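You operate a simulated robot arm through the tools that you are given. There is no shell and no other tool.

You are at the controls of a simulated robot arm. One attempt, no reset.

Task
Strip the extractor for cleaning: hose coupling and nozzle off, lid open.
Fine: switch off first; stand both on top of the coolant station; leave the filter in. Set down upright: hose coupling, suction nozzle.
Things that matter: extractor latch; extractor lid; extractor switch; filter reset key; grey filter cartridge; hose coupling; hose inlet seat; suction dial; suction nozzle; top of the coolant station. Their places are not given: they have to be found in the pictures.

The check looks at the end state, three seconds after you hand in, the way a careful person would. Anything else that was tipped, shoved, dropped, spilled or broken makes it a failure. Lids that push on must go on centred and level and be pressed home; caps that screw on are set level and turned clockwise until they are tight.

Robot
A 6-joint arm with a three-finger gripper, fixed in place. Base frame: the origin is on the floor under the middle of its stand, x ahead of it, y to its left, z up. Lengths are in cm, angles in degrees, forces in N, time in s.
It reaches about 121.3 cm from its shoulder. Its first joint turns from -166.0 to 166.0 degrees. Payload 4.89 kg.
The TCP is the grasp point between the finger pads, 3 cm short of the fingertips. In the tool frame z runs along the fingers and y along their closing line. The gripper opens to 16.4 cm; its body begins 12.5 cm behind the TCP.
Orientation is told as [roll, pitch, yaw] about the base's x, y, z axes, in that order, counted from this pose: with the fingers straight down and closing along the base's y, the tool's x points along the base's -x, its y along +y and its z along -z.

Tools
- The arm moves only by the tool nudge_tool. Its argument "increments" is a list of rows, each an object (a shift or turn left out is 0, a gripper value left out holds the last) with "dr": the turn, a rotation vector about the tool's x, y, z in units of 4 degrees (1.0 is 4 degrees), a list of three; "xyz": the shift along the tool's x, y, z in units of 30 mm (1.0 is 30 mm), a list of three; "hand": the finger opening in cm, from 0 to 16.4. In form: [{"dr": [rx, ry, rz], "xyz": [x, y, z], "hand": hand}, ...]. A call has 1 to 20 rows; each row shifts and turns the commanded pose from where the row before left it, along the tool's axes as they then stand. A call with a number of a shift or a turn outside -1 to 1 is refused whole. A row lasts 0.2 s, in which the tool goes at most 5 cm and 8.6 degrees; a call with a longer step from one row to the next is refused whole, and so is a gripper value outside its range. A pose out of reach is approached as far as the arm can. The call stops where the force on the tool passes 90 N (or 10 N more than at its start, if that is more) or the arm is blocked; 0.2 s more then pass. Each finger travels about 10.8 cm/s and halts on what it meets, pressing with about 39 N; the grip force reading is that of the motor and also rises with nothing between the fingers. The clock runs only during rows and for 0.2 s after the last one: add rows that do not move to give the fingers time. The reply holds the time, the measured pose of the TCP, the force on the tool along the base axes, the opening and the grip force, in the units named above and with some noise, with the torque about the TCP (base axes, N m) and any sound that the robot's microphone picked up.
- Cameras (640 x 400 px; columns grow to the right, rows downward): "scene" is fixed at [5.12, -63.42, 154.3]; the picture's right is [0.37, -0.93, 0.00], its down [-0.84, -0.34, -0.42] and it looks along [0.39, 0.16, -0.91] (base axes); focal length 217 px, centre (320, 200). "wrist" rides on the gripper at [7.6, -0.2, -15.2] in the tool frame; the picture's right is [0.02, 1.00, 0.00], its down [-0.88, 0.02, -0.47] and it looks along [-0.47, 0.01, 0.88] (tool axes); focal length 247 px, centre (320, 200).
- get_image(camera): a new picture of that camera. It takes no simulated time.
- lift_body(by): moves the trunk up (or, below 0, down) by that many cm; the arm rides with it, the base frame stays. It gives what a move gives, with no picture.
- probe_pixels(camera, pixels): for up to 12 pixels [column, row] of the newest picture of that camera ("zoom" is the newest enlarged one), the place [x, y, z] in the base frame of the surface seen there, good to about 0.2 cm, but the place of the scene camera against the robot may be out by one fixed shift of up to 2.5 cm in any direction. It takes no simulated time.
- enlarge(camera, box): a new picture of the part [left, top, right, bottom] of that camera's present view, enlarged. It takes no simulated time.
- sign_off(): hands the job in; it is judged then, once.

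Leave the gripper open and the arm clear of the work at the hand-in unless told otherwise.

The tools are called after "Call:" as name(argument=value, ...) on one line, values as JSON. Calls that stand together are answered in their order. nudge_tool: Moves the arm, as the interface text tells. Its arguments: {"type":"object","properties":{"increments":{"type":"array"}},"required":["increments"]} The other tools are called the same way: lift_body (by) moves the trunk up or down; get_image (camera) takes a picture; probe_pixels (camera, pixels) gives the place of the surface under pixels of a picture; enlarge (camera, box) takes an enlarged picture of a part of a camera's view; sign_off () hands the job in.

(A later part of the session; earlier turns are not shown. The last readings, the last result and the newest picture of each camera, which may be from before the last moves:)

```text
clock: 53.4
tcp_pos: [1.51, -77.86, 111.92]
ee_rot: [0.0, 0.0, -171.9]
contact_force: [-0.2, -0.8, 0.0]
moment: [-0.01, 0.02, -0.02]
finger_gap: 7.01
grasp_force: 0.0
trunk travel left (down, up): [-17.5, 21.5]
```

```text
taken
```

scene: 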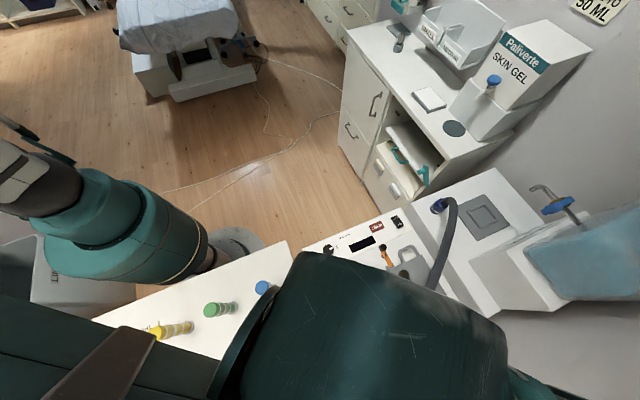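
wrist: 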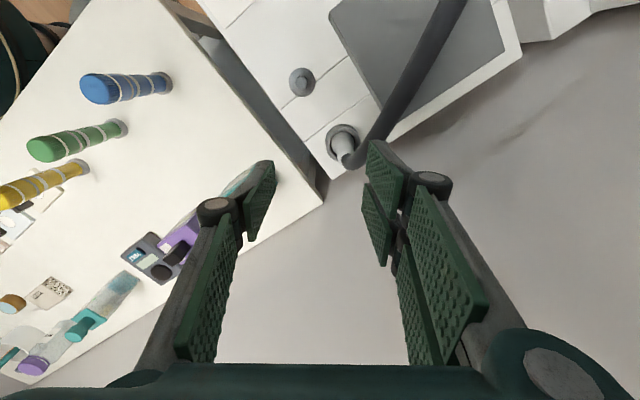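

Yaw is now -172. I'll enlarge the nozzle from this side and probe it for a second estimate of its axis.

Call:
enlarge(camera="wrist", box=[310, 110, 390, 180])

Call:
probe_pixels(camera="wrist", pixels=[[342, 127], [328, 143], [357, 143], [343, 140], [337, 150], [349, 150], [343, 150], [343, 157], [360, 158], [385, 120], [420, 60], [455, 5]])

```text
5.71 times, centred on (350, 145) of wrist
```

zoom: 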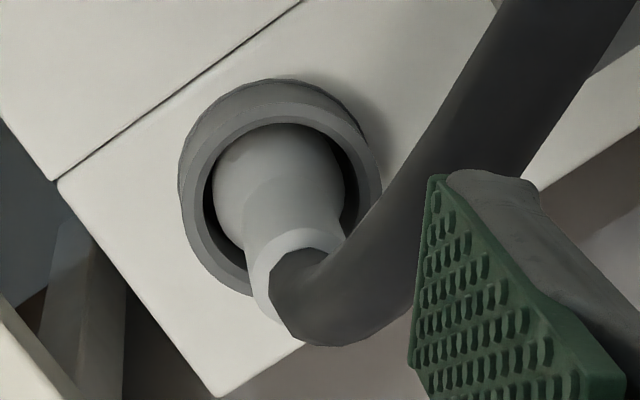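

```text
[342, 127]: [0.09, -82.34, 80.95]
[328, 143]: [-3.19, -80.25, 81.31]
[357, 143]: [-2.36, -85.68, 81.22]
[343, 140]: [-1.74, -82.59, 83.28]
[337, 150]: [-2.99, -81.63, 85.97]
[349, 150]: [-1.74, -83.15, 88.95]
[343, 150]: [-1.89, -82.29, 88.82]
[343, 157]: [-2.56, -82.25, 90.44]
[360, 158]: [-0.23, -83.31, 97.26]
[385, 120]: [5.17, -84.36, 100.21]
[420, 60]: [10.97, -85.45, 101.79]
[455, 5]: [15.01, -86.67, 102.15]
```

Ring centre ≈(-2.6,-82.9), neck axis ≈(-2.95,-83.05). The hose rises to z≈97 and bends to +x, beside where the fingers will be. I'll move above the nozzle and descend to z≈96 for a check.

Call:
nudge_tool(increments=[{"xyz": [-0.857, 0.753, 0]}, {"xyz": [-0.857, 0.753, 0]}, {"xyz": [0, 0, 0.8]}, {"xyz": [0, 0, 0.8]}, {"xyz": [0, 0, 0.8]}, {"xyz": [0, 0, 0.8]}, {"xyz": [0, 0, 0.8]}, {"xyz": [0, 0, 0.8]}, {"xyz": [0, 0, 0.5]}])

Call:
get_image(camera="wrist")

Call:
get_image(camera="scene")

```text
clock: 55.4
tcp_pos: [-3.02, -83.2, 95.91]
ee_rot: [0.0, 0.0, -171.7]
contact_force: [-0.9, -0.6, 0.6]
moment: [-0.03, 0.0, 0.02]
finger_gap: 7.02
grasp_force: 0.0
trunk travel left (down, up): [-17.5, 21.5]
```

```text
taken
```

wrist: 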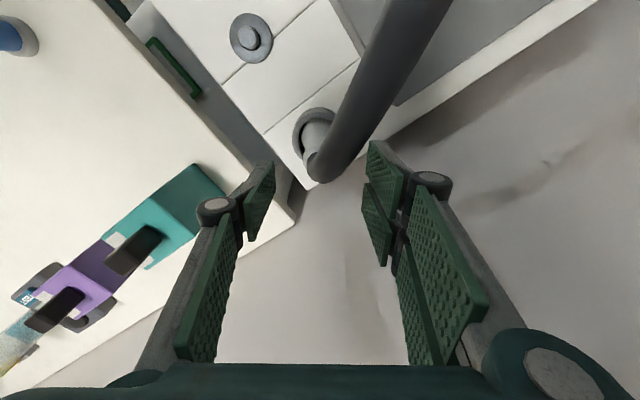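

```text
taken
```

scene: 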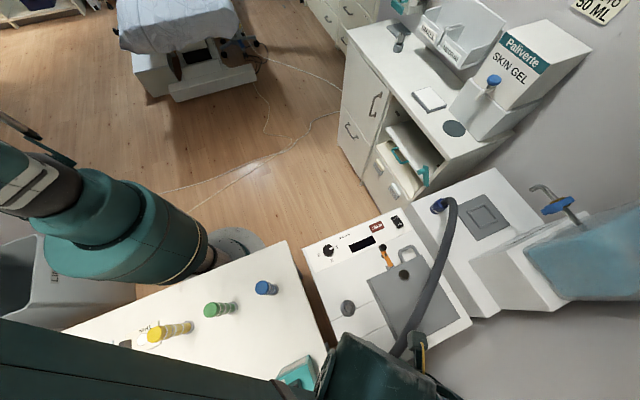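

The nozzle sits at (318,165), centred between the pads; the teal box on the bench is well clear of the left finger. I'll descend to z≈88.5.

Call:
nudge_tool(increments=[{"xyz": [0, 0, 0.5]}, {"xyz": [0, 0, 0.5]}, {"xyz": [0, 0, 0.5]}, {"xyz": [0, 0, 0.5]}, {"xyz": [0, 0, 0.4]}])

Call:
get_image(camera="wrist")

Call:
enlarge(camera="wrist", box=[240, 110, 420, 280])

```text
clock: 56.6
tcp_pos: [-3.09, -83.16, 88.73]
ee_rot: [0.1, 0.0, -171.8]
contact_force: [0.9, 0.4, -0.1]
moment: [-0.03, 0.03, 0.0]
finger_gap: 6.98
grasp_force: 0.0
trunk travel left (down, up): [-17.5, 21.5]
```

```text
taken
```

wrist: 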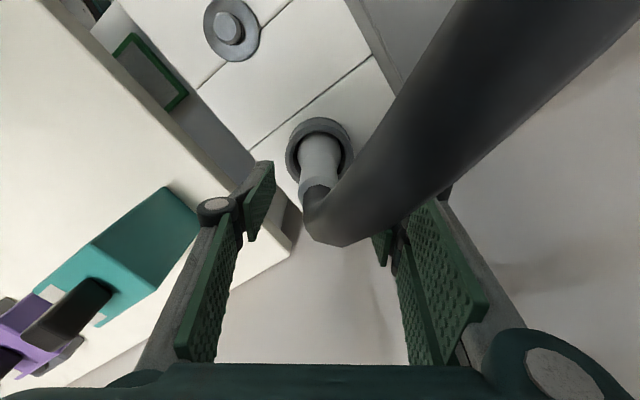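

```text
2.35 times, centred on (330, 195) of wrist
```

zoom: 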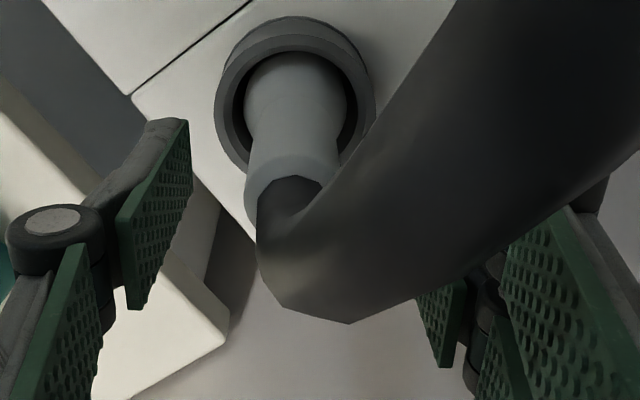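

No contact yet. I'll probe the neck now at close range to confirm it's centred: left (306,182), front (318,175), right (333,178).

Call:
probe_pixels(camera="wrist", pixels=[[306, 182], [312, 180], [318, 175], [325, 175], [333, 178], [318, 160], [318, 150], [260, 190], [312, 190], [320, 186]])

```text
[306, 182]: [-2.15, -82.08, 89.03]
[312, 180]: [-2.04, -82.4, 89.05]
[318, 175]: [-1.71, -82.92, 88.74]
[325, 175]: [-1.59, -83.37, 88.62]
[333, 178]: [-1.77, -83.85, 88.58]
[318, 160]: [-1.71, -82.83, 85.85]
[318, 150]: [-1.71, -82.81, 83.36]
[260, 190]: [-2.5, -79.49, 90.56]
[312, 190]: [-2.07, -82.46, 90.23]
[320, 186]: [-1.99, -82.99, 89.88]
```

The neck axis fits (-3.0,-83.2) with radius 1.4, right at the TCP. Closing the fingers on the neck.

Call:
nudge_tool(increments=[{"hand": 0}, {"hand": 0}, {"hand": 0}, {"hand": 0}])

Call:
enlarge(camera="wrist", box=[240, 110, 420, 280])

Call:
enlarge(camera="scene", box=[320, 150, 520, 400])

```text
clock: 57.6
tcp_pos: [-3.04, -83.22, 88.78]
ee_rot: [0.0, -0.1, -171.9]
contact_force: [-0.5, -1.0, -0.6]
moment: [0.04, 0.0, -0.05]
finger_gap: 2.82
grasp_force: 39.2
trunk travel left (down, up): [-17.5, 21.5]
```

```text
2.35 times, centred on (330, 195) of wrist
```

zoom: 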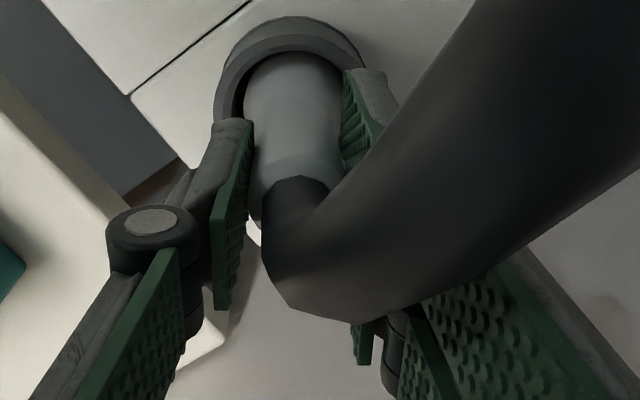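

```text
1.60 times, centred on (420, 275) of scene
```

zoom: 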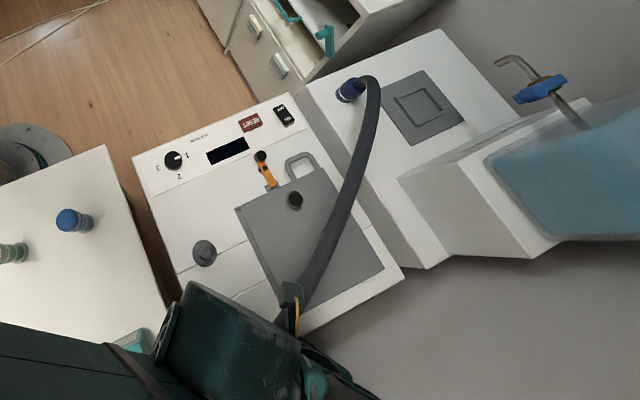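

Gripped at gap 2.82, with the neck held. I'll lift gently in 3 mm rows first and check the force.

Call:
nudge_tool(increments=[{"xyz": [0, 0, -0.1]}, {"xyz": [0, 0, -0.1]}, {"xyz": [0, 0, -0.1]}])

Call:
enlarge(camera="wrist", box=[240, 110, 420, 280])

```text
clock: 58.4
tcp_pos: [-3.16, -83.13, 89.61]
ee_rot: [0.0, 0.0, -171.8]
contact_force: [0.2, 0.2, -1.0]
moment: [0.04, -0.01, -0.01]
finger_gap: 2.84
grasp_force: 38.8
trunk travel left (down, up): [-17.5, 21.5]
```

```text
2.35 times, centred on (330, 195) of wrist
```

zoom: 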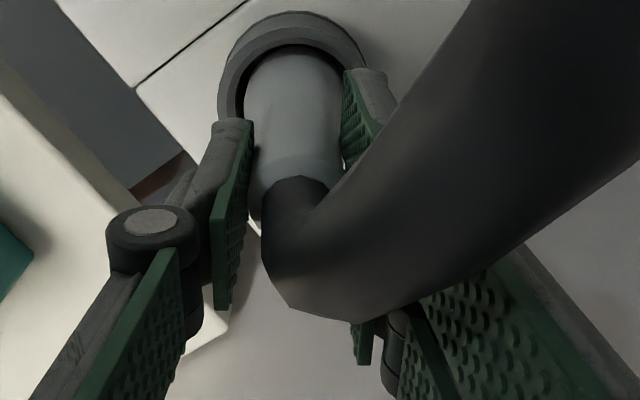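

Nozzle rises freely with the gripper (≈1 N). I'll keep lifting, about 6 cm more, and check that it clears its holder.

Call:
nudge_tool(increments=[{"xyz": [0, 0, -0.25]}, {"xyz": [0, 0, -0.25]}, {"xyz": [0, 0, -0.35]}, {"xyz": [0, 0, -0.35]}, {"xyz": [0, 0, -0.4]}, {"xyz": [0, 0, -0.4]}])

Call:
enlarge(camera="wrist", box=[240, 80, 420, 280])

Call:
get_image(camera="scene")

```text
clock: 59.8
tcp_pos: [-3.08, -83.08, 95.57]
ee_rot: [0.0, 0.0, -171.8]
contact_force: [-0.2, -0.5, -0.3]
moment: [0.02, 0.01, -0.01]
finger_gap: 2.82
grasp_force: 38.8
trunk travel left (down, up): [-17.5, 21.5]
```

```text
2.00 times, centred on (330, 180) of wrist
```

zoom: 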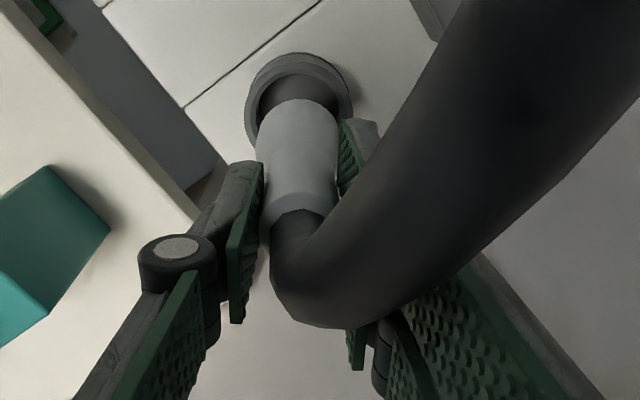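

```text
taken
```

scene: 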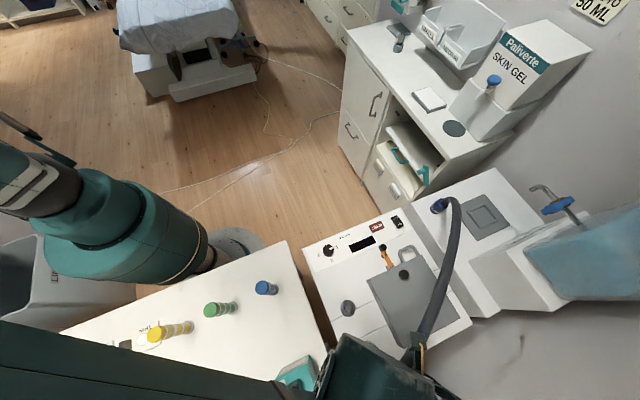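

The holder is empty behind the rising nozzle. I'll lift 8.5 cm more, then carry it along at z≈104 towards (42,-96) above the coolant deck.

Call:
nudge_tool(increments=[{"xyz": [0, 0, -0.7]}, {"xyz": [0, 0, -0.7]}, {"xyz": [0, 0, -0.7]}, {"xyz": [0, 0, -0.7]}, {"xyz": [0.951, 0.427, 0]}, {"xyz": [0.951, 0.427, 0]}, {"xyz": [0.951, 0.427, 0]}, {"xyz": [0.951, 0.427, 0]}, {"xyz": [0.951, 0.427, 0]}, {"xyz": [0.951, 0.427, 0]}, {"xyz": [0.951, 0.427, 0]}])

Call:
get_image(camera="wrist")

Call:
get_image(camera="scene")

```text
clock: 62.2
tcp_pos: [17.94, -89.16, 104.07]
ee_rot: [-0.1, 0.0, -171.8]
contact_force: [-1.1, 0.3, 0.0]
moment: [-0.08, -0.14, 0.02]
finger_gap: 2.82
grasp_force: 38.9
trunk travel left (down, up): [-17.5, 21.5]
```

```text
taken
```

wrist: 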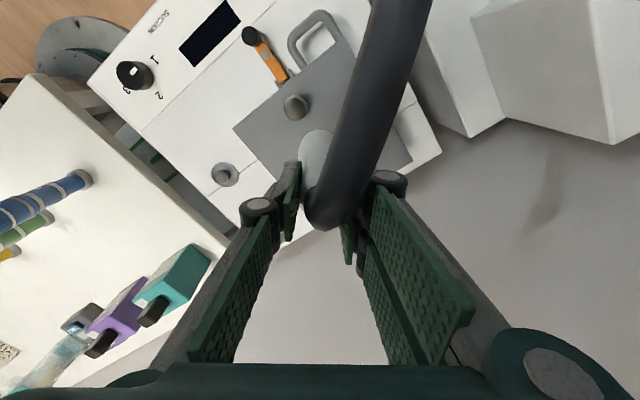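

```text
taken
```

scene: 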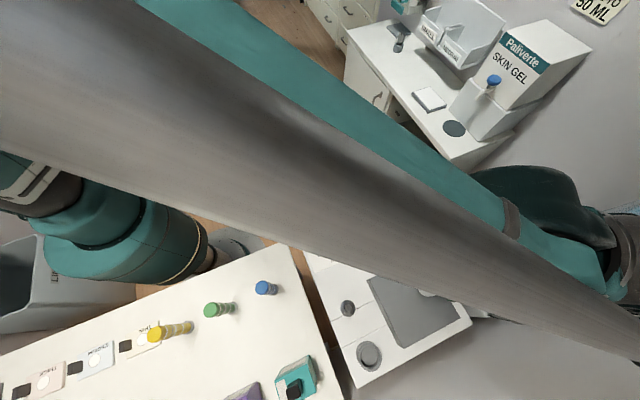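

The nozzle is held steadily and its holder at scene (369,353) is empty. I'll continue to above (43.3,-95.9) on the deck, keeping z≈104.

Call:
nudge_tool(increments=[{"xyz": [0.896, 0.38, 0]}, {"xyz": [0.896, 0.38, 0]}, {"xyz": [0.896, 0.38, 0]}, {"xyz": [0.896, 0.38, 0]}, {"xyz": [0.896, 0.38, 0]}, {"xyz": [0.896, 0.38, 0]}, {"xyz": [0.896, 0.38, 0]}, {"xyz": [0.896, 0.38, 0]}, {"xyz": [0.896, 0.38, 0]}, {}])

Call:
get_image(camera="wrist")

Call:
get_image(camera="scene")

```text
clock: 64.4
tcp_pos: [43.38, -95.89, 104.0]
ee_rot: [0.0, 0.0, -171.8]
contact_force: [0.5, 0.3, -1.5]
moment: [0.0, 0.04, 0.0]
finger_gap: 2.83
grasp_force: 39.0
trunk travel left (down, up): [-17.5, 21.5]
```

```text
taken
```

wrist: 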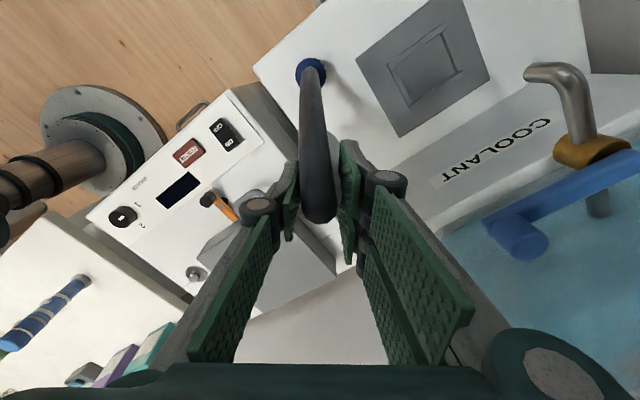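

```text
taken
```

scene: 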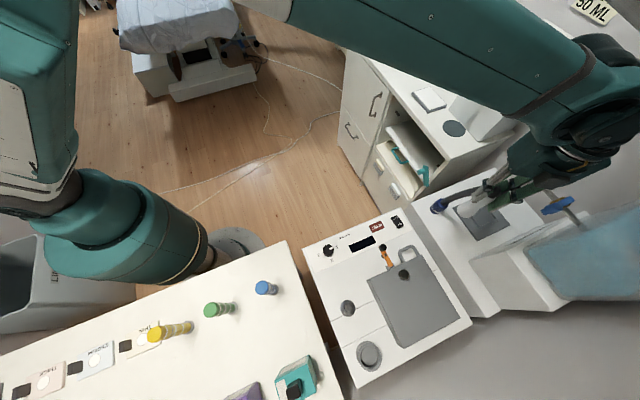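

I'll probe the tap and the deck around the landing point (projects to about (321,121)).

Call:
probe_pixels(camera="wrist", pixels=[[510, 225], [520, 245], [575, 150], [545, 70], [600, 205], [345, 118], [295, 105], [280, 88], [290, 125], [335, 112], [390, 160], [268, 75]])

Call:
enlarge(camera="wrist", box=[240, 30, 420, 240])

Call:
enlarge(camera="scene", box=[400, 140, 560, 290])

```text
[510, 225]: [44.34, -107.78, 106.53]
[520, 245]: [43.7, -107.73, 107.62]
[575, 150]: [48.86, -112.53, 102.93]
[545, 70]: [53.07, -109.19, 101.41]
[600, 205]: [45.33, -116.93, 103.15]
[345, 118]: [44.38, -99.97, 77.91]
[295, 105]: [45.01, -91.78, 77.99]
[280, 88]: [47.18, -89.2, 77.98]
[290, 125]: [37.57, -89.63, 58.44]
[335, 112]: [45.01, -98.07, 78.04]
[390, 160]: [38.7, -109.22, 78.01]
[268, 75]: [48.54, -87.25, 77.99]
```

```text
1.90 times, centred on (330, 135) of wrist
```

zoom: 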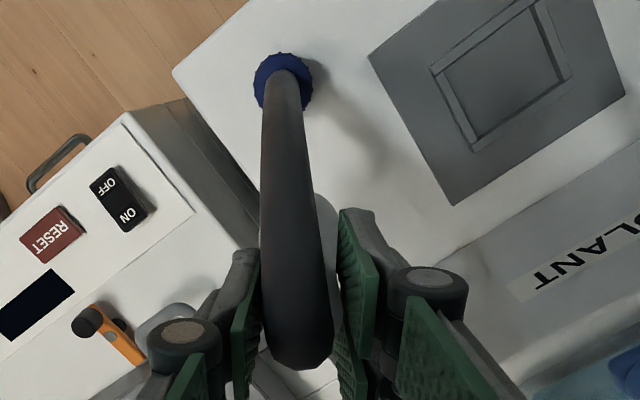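

```text
2.67 times, centred on (480, 215) of scene
```

zoom: 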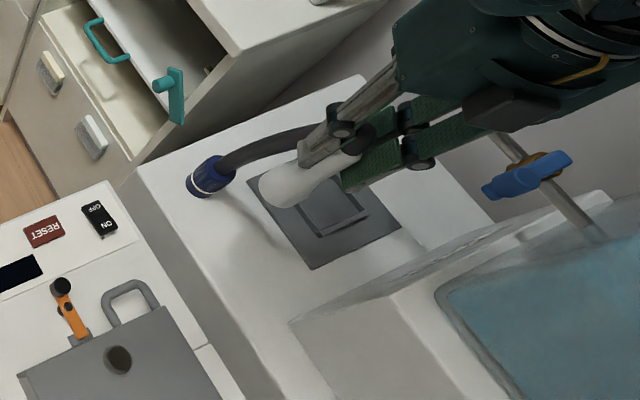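

The nozzle is a bell-shaped part with its wide end down. The nearest tap point is (44.3,-107.6,107), about 11 cm away from the axis. I'll shift slightly further from the deck edge, to (43.9,-96.5), and lower to z≈94.

Call:
nudge_tool(increments=[{"xyz": [0.137, 0.22, 0.4]}, {"xyz": [0, 0, 0.6]}, {"xyz": [0, 0, 0.6]}, {"xyz": [0, 0, 0.6]}, {"xyz": [0, 0, 0.6]}, {"xyz": [0, 0, 0.5]}, {}])

Call:
enlarge(camera="scene", box=[400, 140, 560, 290])

Call:
get_image(camera="wrist")

```text
clock: 66.0
tcp_pos: [43.82, -96.43, 93.99]
ee_rot: [0.0, 0.0, -171.8]
contact_force: [0.3, -0.8, -0.4]
moment: [0.02, 0.03, 0.01]
finger_gap: 2.83
grasp_force: 38.7
trunk travel left (down, up): [-17.5, 21.5]
```

```text
2.67 times, centred on (480, 215) of scene
```

zoom: 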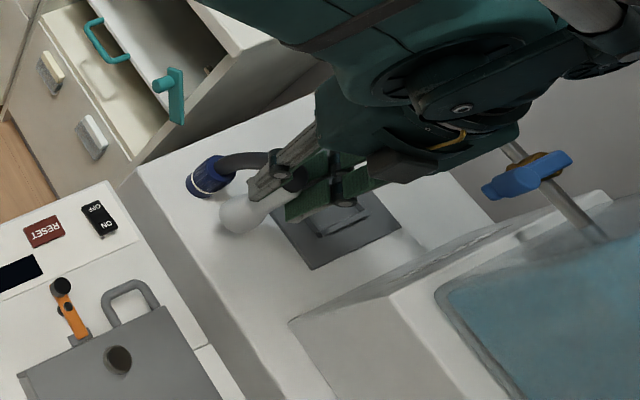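

```text
taken
```

wrist: 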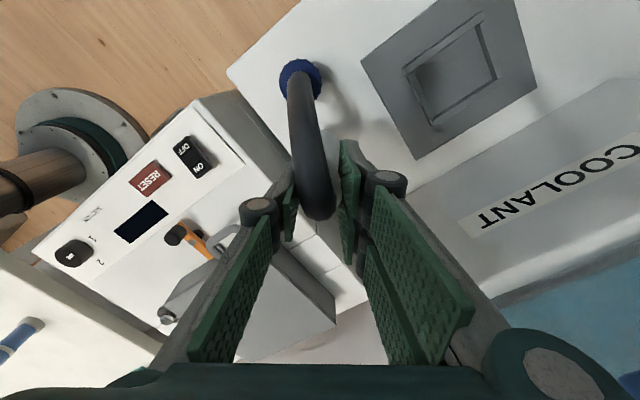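

Still clear of everything. I'll lower in 3 mm rows and feel for contact.

Call:
nudge_tool(increments=[{"xyz": [0, 0, 0.1]}, {"xyz": [0, 0, 0.1]}, {"xyz": [0, 0, 0.1]}, {"xyz": [0, 0, 0.1]}, {"xyz": [0, 0, 0.1]}, {"xyz": [0, 0, 0.1]}, {"xyz": [0, 0, 0.1]}])

Call:
enlarge(camera="scene", box=[420, 170, 520, 260])

```text
clock: 67.6
tcp_pos: [43.74, -96.44, 91.92]
ee_rot: [0.0, 0.0, -171.8]
contact_force: [0.5, -0.6, -0.1]
moment: [-0.03, -0.03, 0.0]
finger_gap: 2.83
grasp_force: 38.3
trunk travel left (down, up): [-17.5, 21.5]
```

```text
4.44 times, centred on (470, 215) of scene
```

zoom: 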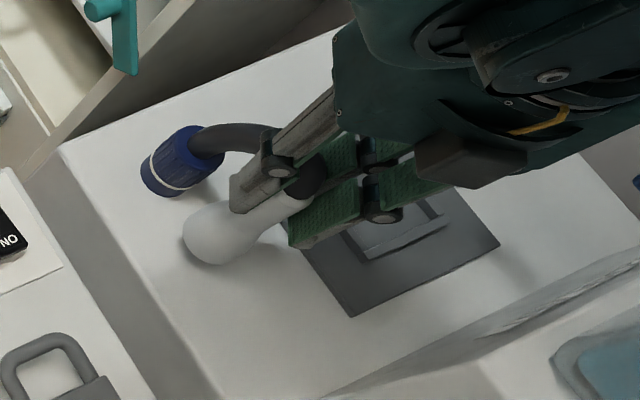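

No contact at TCP 91.9. I'll probe the nozzle's lower edge in the scene view to judge the remaining gap.

Call:
probe_pixels(camera="zoom", pixels=[[190, 240], [200, 255], [215, 262], [195, 225], [215, 240], [180, 250], [230, 268]])

Call:
nudge_tool(increments=[{"xyz": [0, 0, 0.06]}, {"xyz": [0, 0, 0.06]}, {"xyz": [0, 0, 0.06]}, {"xyz": [0, 0, 0.06]}, {"xyz": [0, 0, 0.06]}, {"xyz": [0, 0, 0.06]}])

```text
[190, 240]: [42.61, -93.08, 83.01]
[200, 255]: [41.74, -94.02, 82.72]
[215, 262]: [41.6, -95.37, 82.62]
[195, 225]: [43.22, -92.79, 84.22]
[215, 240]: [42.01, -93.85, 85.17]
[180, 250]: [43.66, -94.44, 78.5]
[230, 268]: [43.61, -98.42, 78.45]
```

```text
clock: 69.0
tcp_pos: [43.81, -96.46, 90.83]
ee_rot: [0.0, 0.0, -171.8]
contact_force: [0.5, 0.0, -0.3]
moment: [0.0, -0.02, 0.02]
finger_gap: 2.78
grasp_force: 38.7
trunk travel left (down, up): [-17.5, 21.5]
```

The nozzle's lower edge was about 3.7 cm above the deck at TCP 91.9, so contact should come near TCP ≈88.2–88.8. Lowering to 89.2, then in small steps.

Call:
nudge_tool(increments=[{"xyz": [0, 0, 0.1]}, {"xyz": [0, 0, 0.1]}, {"xyz": [0, 0, 0.1]}, {"xyz": [0, 0, 0.1]}, {"xyz": [0, 0, 0.1]}, {}])

Call:
nudge_tool(increments=[{"xyz": [0, 0, 0.04]}, {"xyz": [0, 0, 0.04]}, {"xyz": [0, 0, 0.04]}])

```text
clock: 70.4
tcp_pos: [43.92, -96.44, 89.33]
ee_rot: [0.0, 0.0, -171.9]
contact_force: [-1.0, 0.0, -0.7]
moment: [-0.03, -0.02, 0.0]
finger_gap: 2.84
grasp_force: 39.3
trunk travel left (down, up): [-17.5, 21.5]
```

```text
clock: 71.2
tcp_pos: [43.84, -96.53, 88.98]
ee_rot: [0.0, 0.0, -171.8]
contact_force: [0.2, -0.7, -0.3]
moment: [0.02, 0.03, 0.0]
finger_gap: 2.83
grasp_force: 39.2
trunk travel left (down, up): [-17.5, 21.5]
```

Call:
nudge_tool(increments=[{"xyz": [0, 0, 0.04]}, {"xyz": [0, 0, 0.04]}, {"xyz": [0, 0, 0.04]}])

```text
clock: 72.0
tcp_pos: [44.0, -96.46, 88.77]
ee_rot: [0.0, 0.0, -171.8]
contact_force: [0.7, 0.6, 0.3]
moment: [-0.01, 0.0, 0.0]
finger_gap: 2.81
grasp_force: 39.2
trunk travel left (down, up): [-17.5, 21.5]
```

No firm contact yet (88.77). Two more 1 mm steps at a time.

Call:
nudge_tool(increments=[{"xyz": [0, 0, 0.04]}, {"xyz": [0, 0, 0.04]}])

```text
clock: 72.6
tcp_pos: [43.9, -96.37, 88.46]
ee_rot: [0.1, 0.0, -171.9]
contact_force: [0.1, -0.5, -0.7]
moment: [-0.05, -0.04, 0.01]
finger_gap: 2.81
grasp_force: 38.9
trunk travel left (down, up): [-17.5, 21.5]
```

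Call:
nudge_tool(increments=[{"xyz": [0, 0, 0.04]}, {"xyz": [0, 0, 0.04]}])

```text
clock: 73.2
tcp_pos: [43.73, -96.45, 88.26]
ee_rot: [0.1, 0.0, -171.9]
contact_force: [0.6, -0.6, 7.3]
moment: [-0.15, -0.13, 0.0]
finger_gap: 2.81
grasp_force: 38.7
trunk travel left (down, up): [-17.5, 21.5]
```

Contact at TCP 88.26 (7 N). The nozzle is on the deck; I'll ease off slightly and open the fingers to 7 cm.

Call:
nudge_tool(increments=[{"xyz": [0, 0, -0.01]}, {}, {"hand": 3.6}, {"hand": 4.5}, {"hand": 6}, {"hand": 7}, {"hand": 7}])

Call:
get_image(camera="wrist")

Call:
enlarge(camera="scene", box=[420, 170, 520, 260])

```text
clock: 74.8
tcp_pos: [43.94, -96.42, 88.22]
ee_rot: [0.0, 0.0, -171.9]
contact_force: [-0.1, -0.1, 0.4]
moment: [-0.02, 0.01, 0.0]
finger_gap: 6.99
grasp_force: 0.1
trunk travel left (down, up): [-17.5, 21.5]
```

```text
taken
```

wrist: 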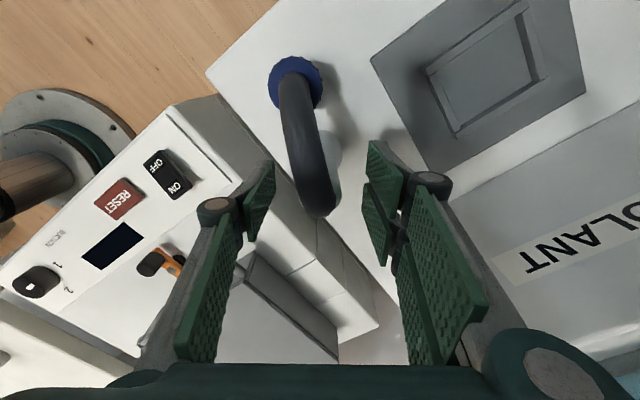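

```text
4.44 times, centred on (470, 215) of scene
```

zoom: 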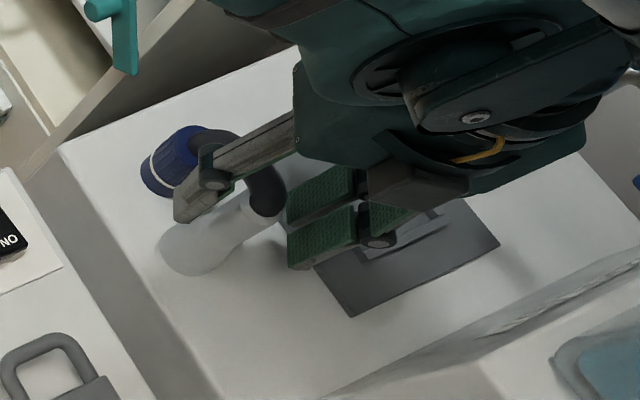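

The nozzle stands on its own beside the coupling. I'll rise straight up about 17 cm and verify both stay standing.

Call:
nudge_tool(increments=[{"xyz": [0, 0, -0.3]}, {"xyz": [0, 0, -0.4]}, {"xyz": [0, 0, -0.6]}, {"xyz": [0, 0, -0.8]}, {"xyz": [0, 0, -0.9]}, {"xyz": [0, 0, -0.9]}, {"xyz": [0, 0, -0.9]}, {"xyz": [0, 0, -0.9]}])

Call:
get_image(camera="wrist")

Call:
enlarge(camera="scene", box=[400, 160, 520, 270])

```text
clock: 76.6
tcp_pos: [43.98, -96.46, 105.28]
ee_rot: [0.0, -0.1, -171.9]
contact_force: [0.0, 0.7, -0.1]
moment: [0.06, 0.0, 0.0]
finger_gap: 7.0
grasp_force: 0.1
trunk travel left (down, up): [-17.5, 21.5]
```

```text
taken
```

wrist: 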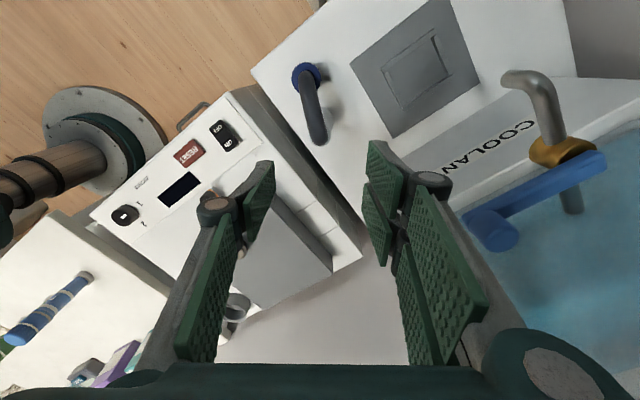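

```text
3.64 times, centred on (460, 215) of scene
```

zoom: 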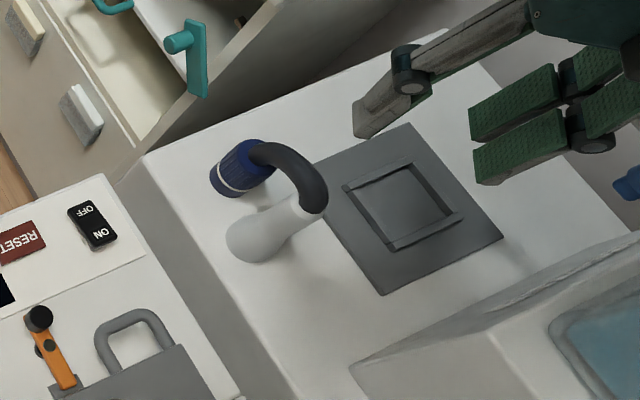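

Both parts stand upright on the coolant deck. Now the latch: I'll go back to yaw -136 and position the camera in front of the latch (TCP ≈(33.2,-72.8,97)) for precise measurements.

Call:
nudge_tool(increments=[{"xyz": [-0.272, -0.926, 0]}, {"xyz": [-0.272, -0.926, 0]}, {"xyz": [-0.272, -0.926, 0]}, {"xyz": [-0.272, -0.926, 0]}, {"xyz": [-0.272, -0.926, 0]}, {"xyz": [-0.272, -0.926, 0]}, {"xyz": [-0.272, -0.926, 0]}, {"xyz": [-0.272, -0.926, 0]}, {"xyz": [-0.272, -0.926, 0]}, {"dr": [0, 0, -1]}, {"dr": [0, 0, -1]}, {"dr": [0, 0, -1]}, {"dr": [0, 0, -1]}, {"dr": [0, 0, -1]}, {"dr": [0, 0, -1]}, {"dr": [0, 0, -1]}, {"dr": [0, 0, -1]}, {"dr": [0, 0, -1]}])

Call:
nudge_tool(increments=[{"xyz": [0, 0, 0.9], "hand": 16.4}, {"xyz": [0, 0, 0.9]}, {"xyz": [0, 0, 0.9]}, {}])

Call:
get_image(camera="wrist")

Call:
enlarge(camera="wrist", box=[290, 150, 410, 250])

Call:
enlarge(camera="scene", box=[360, 170, 500, 300])

```text
clock: 80.4
tcp_pos: [32.99, -72.72, 105.47]
ee_rot: [0.0, 0.0, -135.8]
contact_force: [0.0, -0.2, 0.2]
moment: [0.03, -0.04, 0.01]
finger_gap: 7.03
grasp_force: 0.2
trunk travel left (down, up): [-17.5, 21.5]
```

```text
clock: 81.4
tcp_pos: [32.97, -72.81, 97.14]
ee_rot: [-0.1, 0.0, -135.8]
contact_force: [0.0, -0.1, 0.0]
moment: [0.08, 0.01, 0.03]
finger_gap: 16.38
grasp_force: 0.1
trunk travel left (down, up): [-17.5, 21.5]
```

```text
taken
```

wrist: 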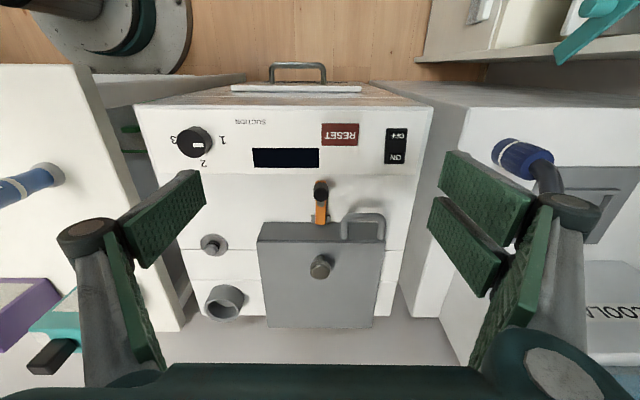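

```text
4.00 times, centred on (350, 200) of wrist
```

zoom: 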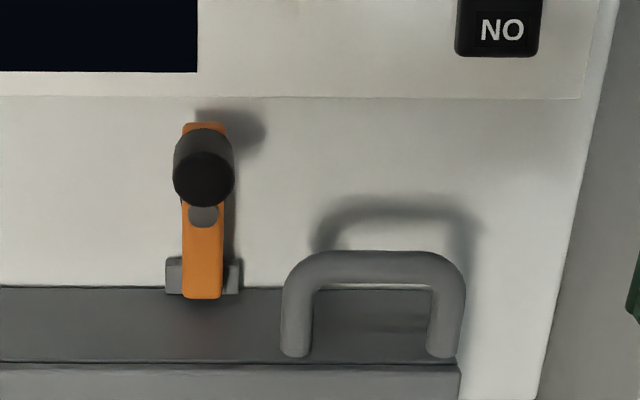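

```text
3.08 times, centred on (430, 235) of scene
```

zoom: 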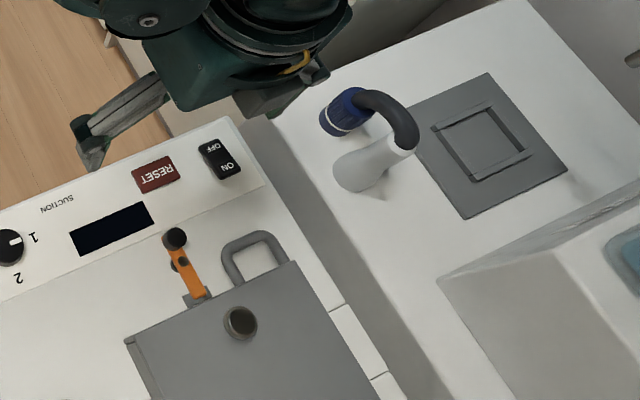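

Clear view of the latch. I'll probe the knob, lever, pivot cap, keeper and handle precisely.

Call:
probe_pixels(camera="wrist", pixels=[[321, 195], [315, 194], [327, 194], [321, 185], [321, 182], [321, 203.5], [321, 222], [313, 219], [328.5, 219], [321, 212]])

Call:
probe_pixels(camera="wrist", pixels=[[344, 236], [345, 221], [364, 216], [382, 221], [381, 236], [364, 214], [341, 225], [385, 230], [321, 243], [321, 232], [300, 230], [320, 265]])

```text
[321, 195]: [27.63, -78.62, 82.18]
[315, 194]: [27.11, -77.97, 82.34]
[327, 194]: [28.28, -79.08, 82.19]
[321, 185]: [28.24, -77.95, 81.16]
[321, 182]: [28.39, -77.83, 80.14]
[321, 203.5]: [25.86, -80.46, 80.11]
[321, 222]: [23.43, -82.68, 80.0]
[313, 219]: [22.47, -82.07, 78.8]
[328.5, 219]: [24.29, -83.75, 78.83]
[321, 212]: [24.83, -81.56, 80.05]
```

```text
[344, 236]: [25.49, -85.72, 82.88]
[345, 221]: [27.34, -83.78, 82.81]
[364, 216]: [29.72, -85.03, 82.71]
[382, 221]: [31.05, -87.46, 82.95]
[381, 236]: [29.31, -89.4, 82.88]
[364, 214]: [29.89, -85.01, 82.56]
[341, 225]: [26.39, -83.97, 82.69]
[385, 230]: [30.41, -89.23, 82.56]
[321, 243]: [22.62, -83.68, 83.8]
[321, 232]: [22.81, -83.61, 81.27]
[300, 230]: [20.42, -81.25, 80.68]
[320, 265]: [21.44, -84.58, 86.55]
```

Measured: knob centre at (n≈-36.0, p≈75.1), top z 82.3; pivot at n≈-38.6; lever top z≈80.1; keeper top 78.8; handle bar z 81.6–82.9. I'll grasp the knob with the pads flanking the lever and swing it away from the handle about the pivot. First close to 3.6 cm and move above the knob (tips ≈88).

Call:
nudge_tool(increments=[{"hand": 3.6}, {"hand": 3.6}, {"hand": 3.6}, {"hand": 3.6}, {"xyz": [-0.79, 0.044, 0.5]}, {"xyz": [-0.79, 0.044, 0.5]}, {"xyz": [-0.79, 0.044, 0.5]}, {"xyz": [0, 0, 0.5]}, {}])

Call:
get_image(camera="wrist")

Call:
enlarge(camera="wrist", box=[240, 100, 400, 260])

```text
clock: 83.4
tcp_pos: [28.11, -78.04, 91.34]
ee_rot: [0.0, 0.1, -135.9]
contact_force: [0.3, -0.5, -0.1]
moment: [0.04, 0.03, 0.02]
finger_gap: 3.61
grasp_force: 0.0
trunk travel left (down, up): [-17.5, 21.5]
```

```text
taken
```

wrist: 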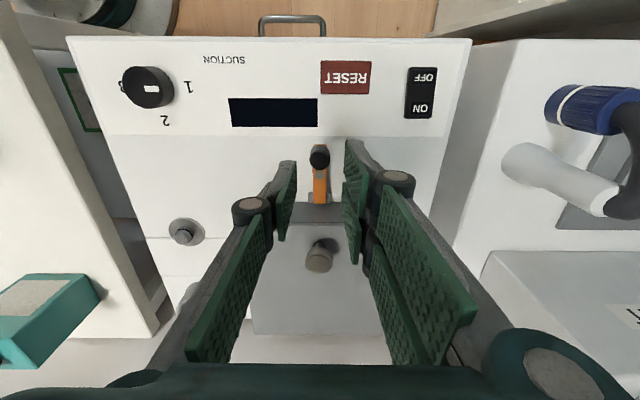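

```text
2.50 times, centred on (320, 180) of wrist
```

zoom: 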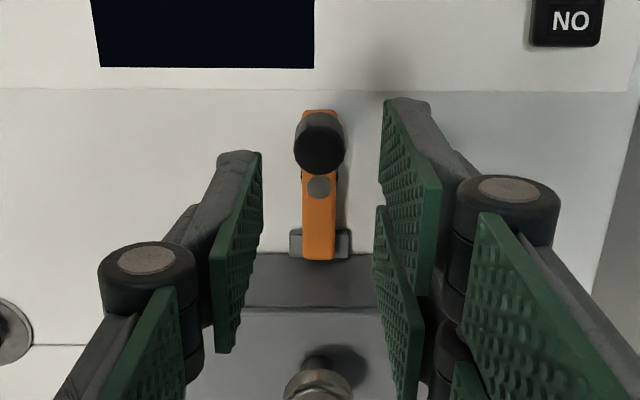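

The knob is centred between the pads. I'll narrow the gap to 3.0 cm for clearance from the handle, and descend to z≈85.5 to check first.

Call:
nudge_tool(increments=[{"hand": 3.0}, {"hand": 3.0}, {"xyz": [0, 0, 0.5]}, {"xyz": [0, 0, 0.5]}, {"xyz": [0, 0, 0.5]}, {"xyz": [0, 0, 0.4]}, {}])

Call:
enlarge(camera="wrist", box=[240, 100, 400, 260])

Call:
enlarge(camera="scene", box=[350, 190, 450, 290])

```text
clock: 85.0
tcp_pos: [28.11, -77.84, 85.53]
ee_rot: [0.0, 0.0, -135.9]
contact_force: [-0.7, 0.8, 0.2]
moment: [0.01, -0.03, -0.01]
finger_gap: 3.0
grasp_force: 0.1
trunk travel left (down, up): [-17.5, 21.5]
```

```text
2.50 times, centred on (320, 180) of wrist
```

zoom: 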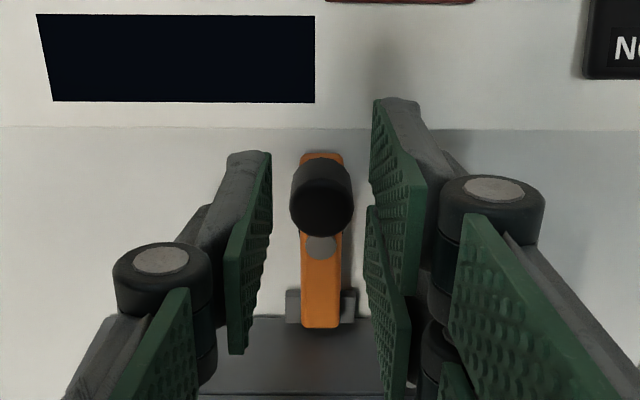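

```text
4.00 times, centred on (400, 240) of scene
```

zoom: 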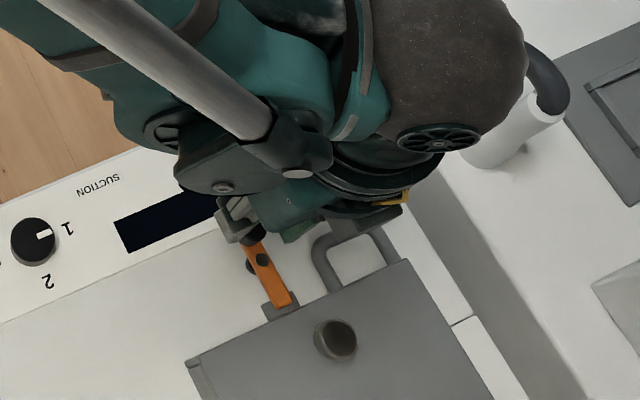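

Aligned. Descending the last 2.9 cm in two small stages, watching the force for any touch on the handle.

Call:
nudge_tool(increments=[{"xyz": [0, 0, 0.1]}, {"xyz": [0, 0, 0.1]}, {"xyz": [0, 0, 0.1]}, {"xyz": [0, 0, 0.1]}, {"xyz": [0, 0, 0.1]}])

Call:
nudge_tool(increments=[{"xyz": [0, 0, 0.1]}, {"xyz": [0, 0, 0.1]}, {"xyz": [0, 0, 0.1]}, {"xyz": [0, 0, 0.1]}])

Call:
enlarge(camera="wrist", box=[240, 100, 400, 260])

```text
clock: 86.2
tcp_pos: [28.18, -78.0, 84.18]
ee_rot: [0.0, -0.1, -135.8]
contact_force: [-0.1, 0.4, -0.2]
moment: [-0.03, -0.01, 0.0]
finger_gap: 3.01
grasp_force: 0.0
trunk travel left (down, up): [-17.5, 21.5]
```

```text
clock: 87.2
tcp_pos: [28.09, -78.14, 82.85]
ee_rot: [-0.1, 0.0, -135.9]
contact_force: [-0.2, -0.5, 0.0]
moment: [0.01, -0.03, 0.01]
finger_gap: 3.01
grasp_force: 0.0
trunk travel left (down, up): [-17.5, 21.5]
```

```text
2.50 times, centred on (320, 180) of wrist
```

zoom: 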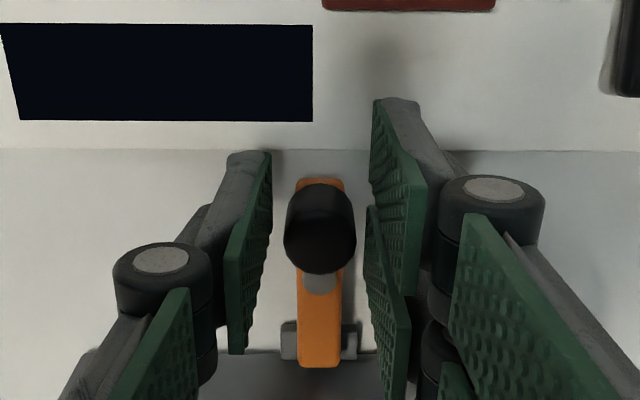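

No contact, knob between the pads. Closing on the knob.

Call:
nudge_tool(increments=[{"hand": 0}, {"hand": 0}, {"hand": 0}])

Call:
enlarge(camera="wrist", box=[240, 100, 400, 260])

```text
clock: 88.0
tcp_pos: [28.07, -77.86, 82.86]
ee_rot: [0.0, 0.0, -135.8]
contact_force: [0.5, 0.4, 1.2]
moment: [0.03, -0.06, -0.02]
finger_gap: 2.12
grasp_force: 45.2
trunk travel left (down, up): [-17.5, 21.5]
```

```text
2.50 times, centred on (320, 180) of wrist
```

zoom: 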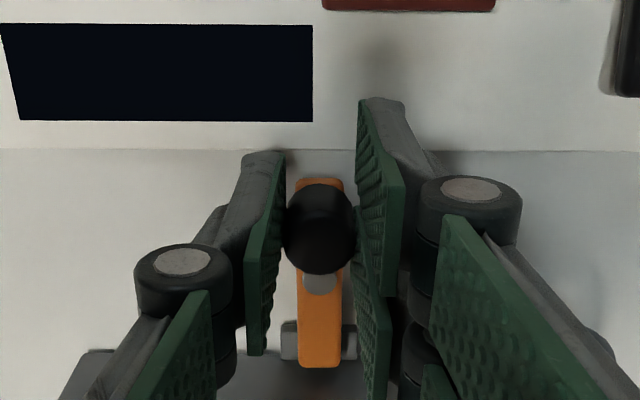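

Gripped at 2.12 cm. Now I'll swing the lever about its pivot by 12° (knob moving away from the U-handle, towards the dial side) and read the force.

Call:
nudge_tool(increments=[{"dr": [0, 0, -1], "xyz": [-0.003, -0.079, 0]}, {"dr": [0, 0, -1], "xyz": [-0.003, -0.079, 0]}, {"dr": [0, 0, -1], "xyz": [-0.003, -0.079, 0]}])

Call:
enlarge(camera="wrist", box=[240, 100, 400, 260])

```text
clock: 88.8
tcp_pos: [27.52, -77.42, 82.79]
ee_rot: [0.0, 0.0, -123.9]
contact_force: [1.9, -13.9, 6.1]
moment: [-0.47, 0.01, 0.24]
finger_gap: 2.12
grasp_force: 44.3
trunk travel left (down, up): [-17.5, 21.5]
```

```text
2.50 times, centred on (320, 180) of wrist
```

zoom: 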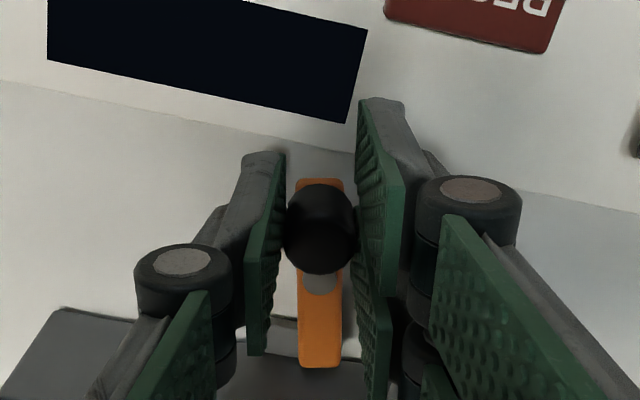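

The lever turns with the gripper (the keeper now shows to the left of the lever), against modest friction. Continue another 24°.

Call:
nudge_tool(increments=[{"dr": [0, 0, -1], "xyz": [-0.003, -0.079, 0]}, {"dr": [0, 0, -1], "xyz": [-0.003, -0.079, 0]}, {"dr": [0, 0, -1], "xyz": [-0.003, -0.079, 0]}, {"dr": [0, 0, -1], "xyz": [-0.003, -0.079, 0]}, {"dr": [0, 0, -1], "xyz": [-0.003, -0.079, 0]}, {"dr": [0, 0, -1], "xyz": [-0.003, -0.079, 0]}])

Call:
enlarge(camera="wrist", box=[240, 100, 400, 260])

```text
clock: 90.2
tcp_pos: [26.15, -76.97, 82.86]
ee_rot: [0.0, 0.1, -99.8]
contact_force: [-1.7, -28.9, 20.2]
moment: [-0.98, 0.02, 0.08]
finger_gap: 2.12
grasp_force: 45.5
trunk travel left (down, up): [-17.5, 21.5]
```

```text
2.50 times, centred on (320, 180) of wrist
```

zoom: 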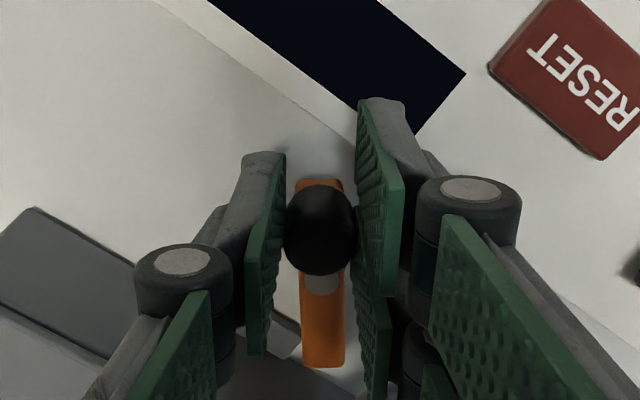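

The lever has turned 36°; a radial pull of ≈29 N shows my arc is slightly too wide. I'll ease 1.5 mm towards the pivot and re-read.

Call:
nudge_tool(increments=[{"xyz": [-0.05, 0, 0]}, {}])

```text
clock: 90.8
tcp_pos: [26.29, -77.05, 82.82]
ee_rot: [0.0, 0.2, -99.7]
contact_force: [-0.1, -6.6, 15.3]
moment: [-0.24, 0.01, 0.0]
finger_gap: 2.11
grasp_force: 45.0
trunk travel left (down, up): [-17.5, 21.5]
```

Radial force dropped to ≈7 N. I'll raise 1 mm to relieve the vertical load and continue the swing with a corrected arc, 20° more.

Call:
nudge_tool(increments=[{"xyz": [0, 0, -0.03]}, {"dr": [0, 0, -1], "xyz": [-0.0085, -0.079, 0]}, {"dr": [0, 0, -1], "xyz": [-0.0085, -0.079, 0]}, {"dr": [0, 0, -1], "xyz": [-0.0085, -0.079, 0]}, {"dr": [0, 0, -1], "xyz": [-0.0085, -0.079, 0]}, {"dr": [0, 0, -1], "xyz": [-0.0085, -0.079, 0]}, {}])

Call:
enlarge(camera="wrist", box=[240, 100, 400, 260])

```text
clock: 92.4
tcp_pos: [25.05, -77.24, 82.98]
ee_rot: [-0.1, 0.0, -79.7]
contact_force: [0.4, 27.8, -21.5]
moment: [0.95, 0.07, -0.08]
finger_gap: 2.13
grasp_force: 44.9
trunk travel left (down, up): [-17.5, 21.5]
```

```text
2.50 times, centred on (320, 180) of wrist
```

zoom: 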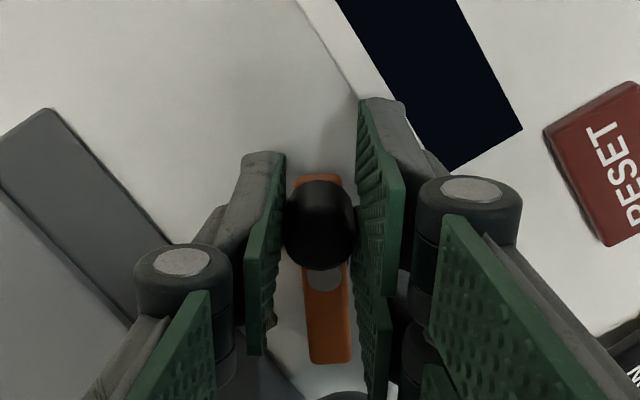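

Now I'm slightly too far inward (+28 N). I'll ease 1.2 mm outward and 0.5 mm down, then continue 16° more.

Call:
nudge_tool(increments=[{"xyz": [0.04, 0, 0.018]}, {"dr": [0, 0, -1], "xyz": [-0.003, -0.079, 0]}, {"dr": [0, 0, -1], "xyz": [-0.003, -0.079, 0]}, {}])

Call:
enlarge(camera="wrist", box=[240, 100, 400, 260])

Call:
enlarge(camera="scene", box=[350, 190, 450, 290])

```text
clock: 93.4
tcp_pos: [24.97, -77.38, 82.98]
ee_rot: [0.1, -0.1, -71.6]
contact_force: [58.7, -17.9, 8.1]
moment: [-0.72, -1.79, 0.17]
finger_gap: 2.15
grasp_force: 45.1
trunk travel left (down, up): [-17.5, 21.5]
```

```text
2.50 times, centred on (320, 180) of wrist
```

zoom: 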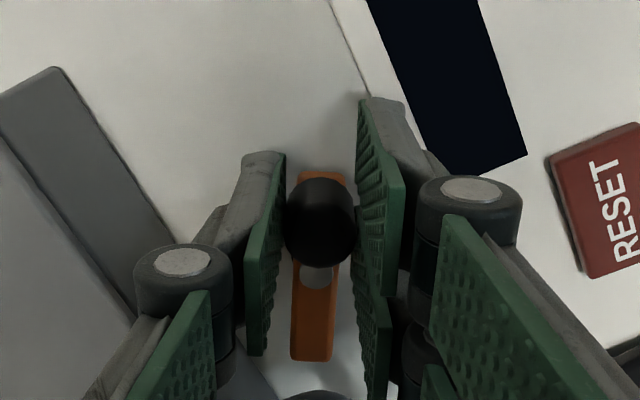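

```text
4.00 times, centred on (400, 240) of scene
```

zoom: 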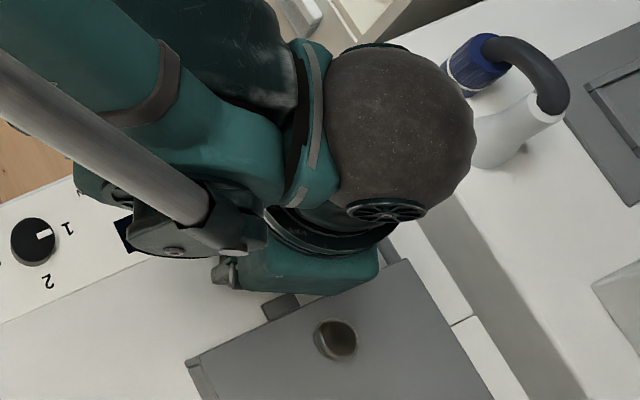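

The latch has reached its stop (≈60° swung, keeper clear, 58 N building). I'll back off 4°, then open the fingers and rise.

Call:
nudge_tool(increments=[{"dr": [0, 0, 1], "xyz": [0.003, 0.08, 0]}, {"dr": [0, 0, 0.5], "xyz": [0, 0.04, 0]}, {}, {"hand": 2.6}, {"hand": 3.4}, {"hand": 3.4}])

Call:
enlarge(camera="wrist", box=[240, 100, 400, 260])

```text
clock: 94.8
tcp_pos: [24.84, -77.24, 82.81]
ee_rot: [0.1, 0.0, -77.8]
contact_force: [0.1, 0.5, 0.7]
moment: [-0.03, -0.01, 0.02]
finger_gap: 3.39
grasp_force: 0.2
trunk travel left (down, up): [-17.5, 21.5]
```

```text
2.50 times, centred on (320, 180) of wrist
```

zoom: 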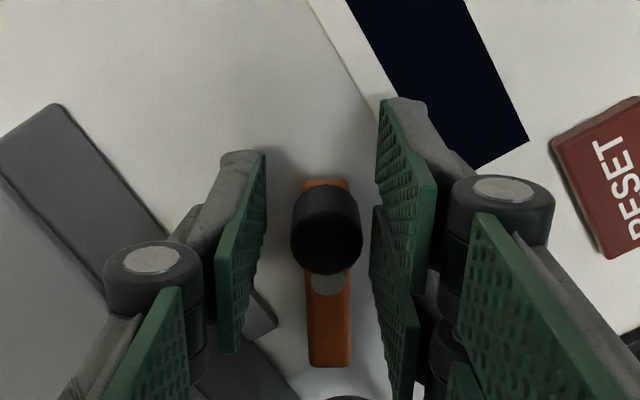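

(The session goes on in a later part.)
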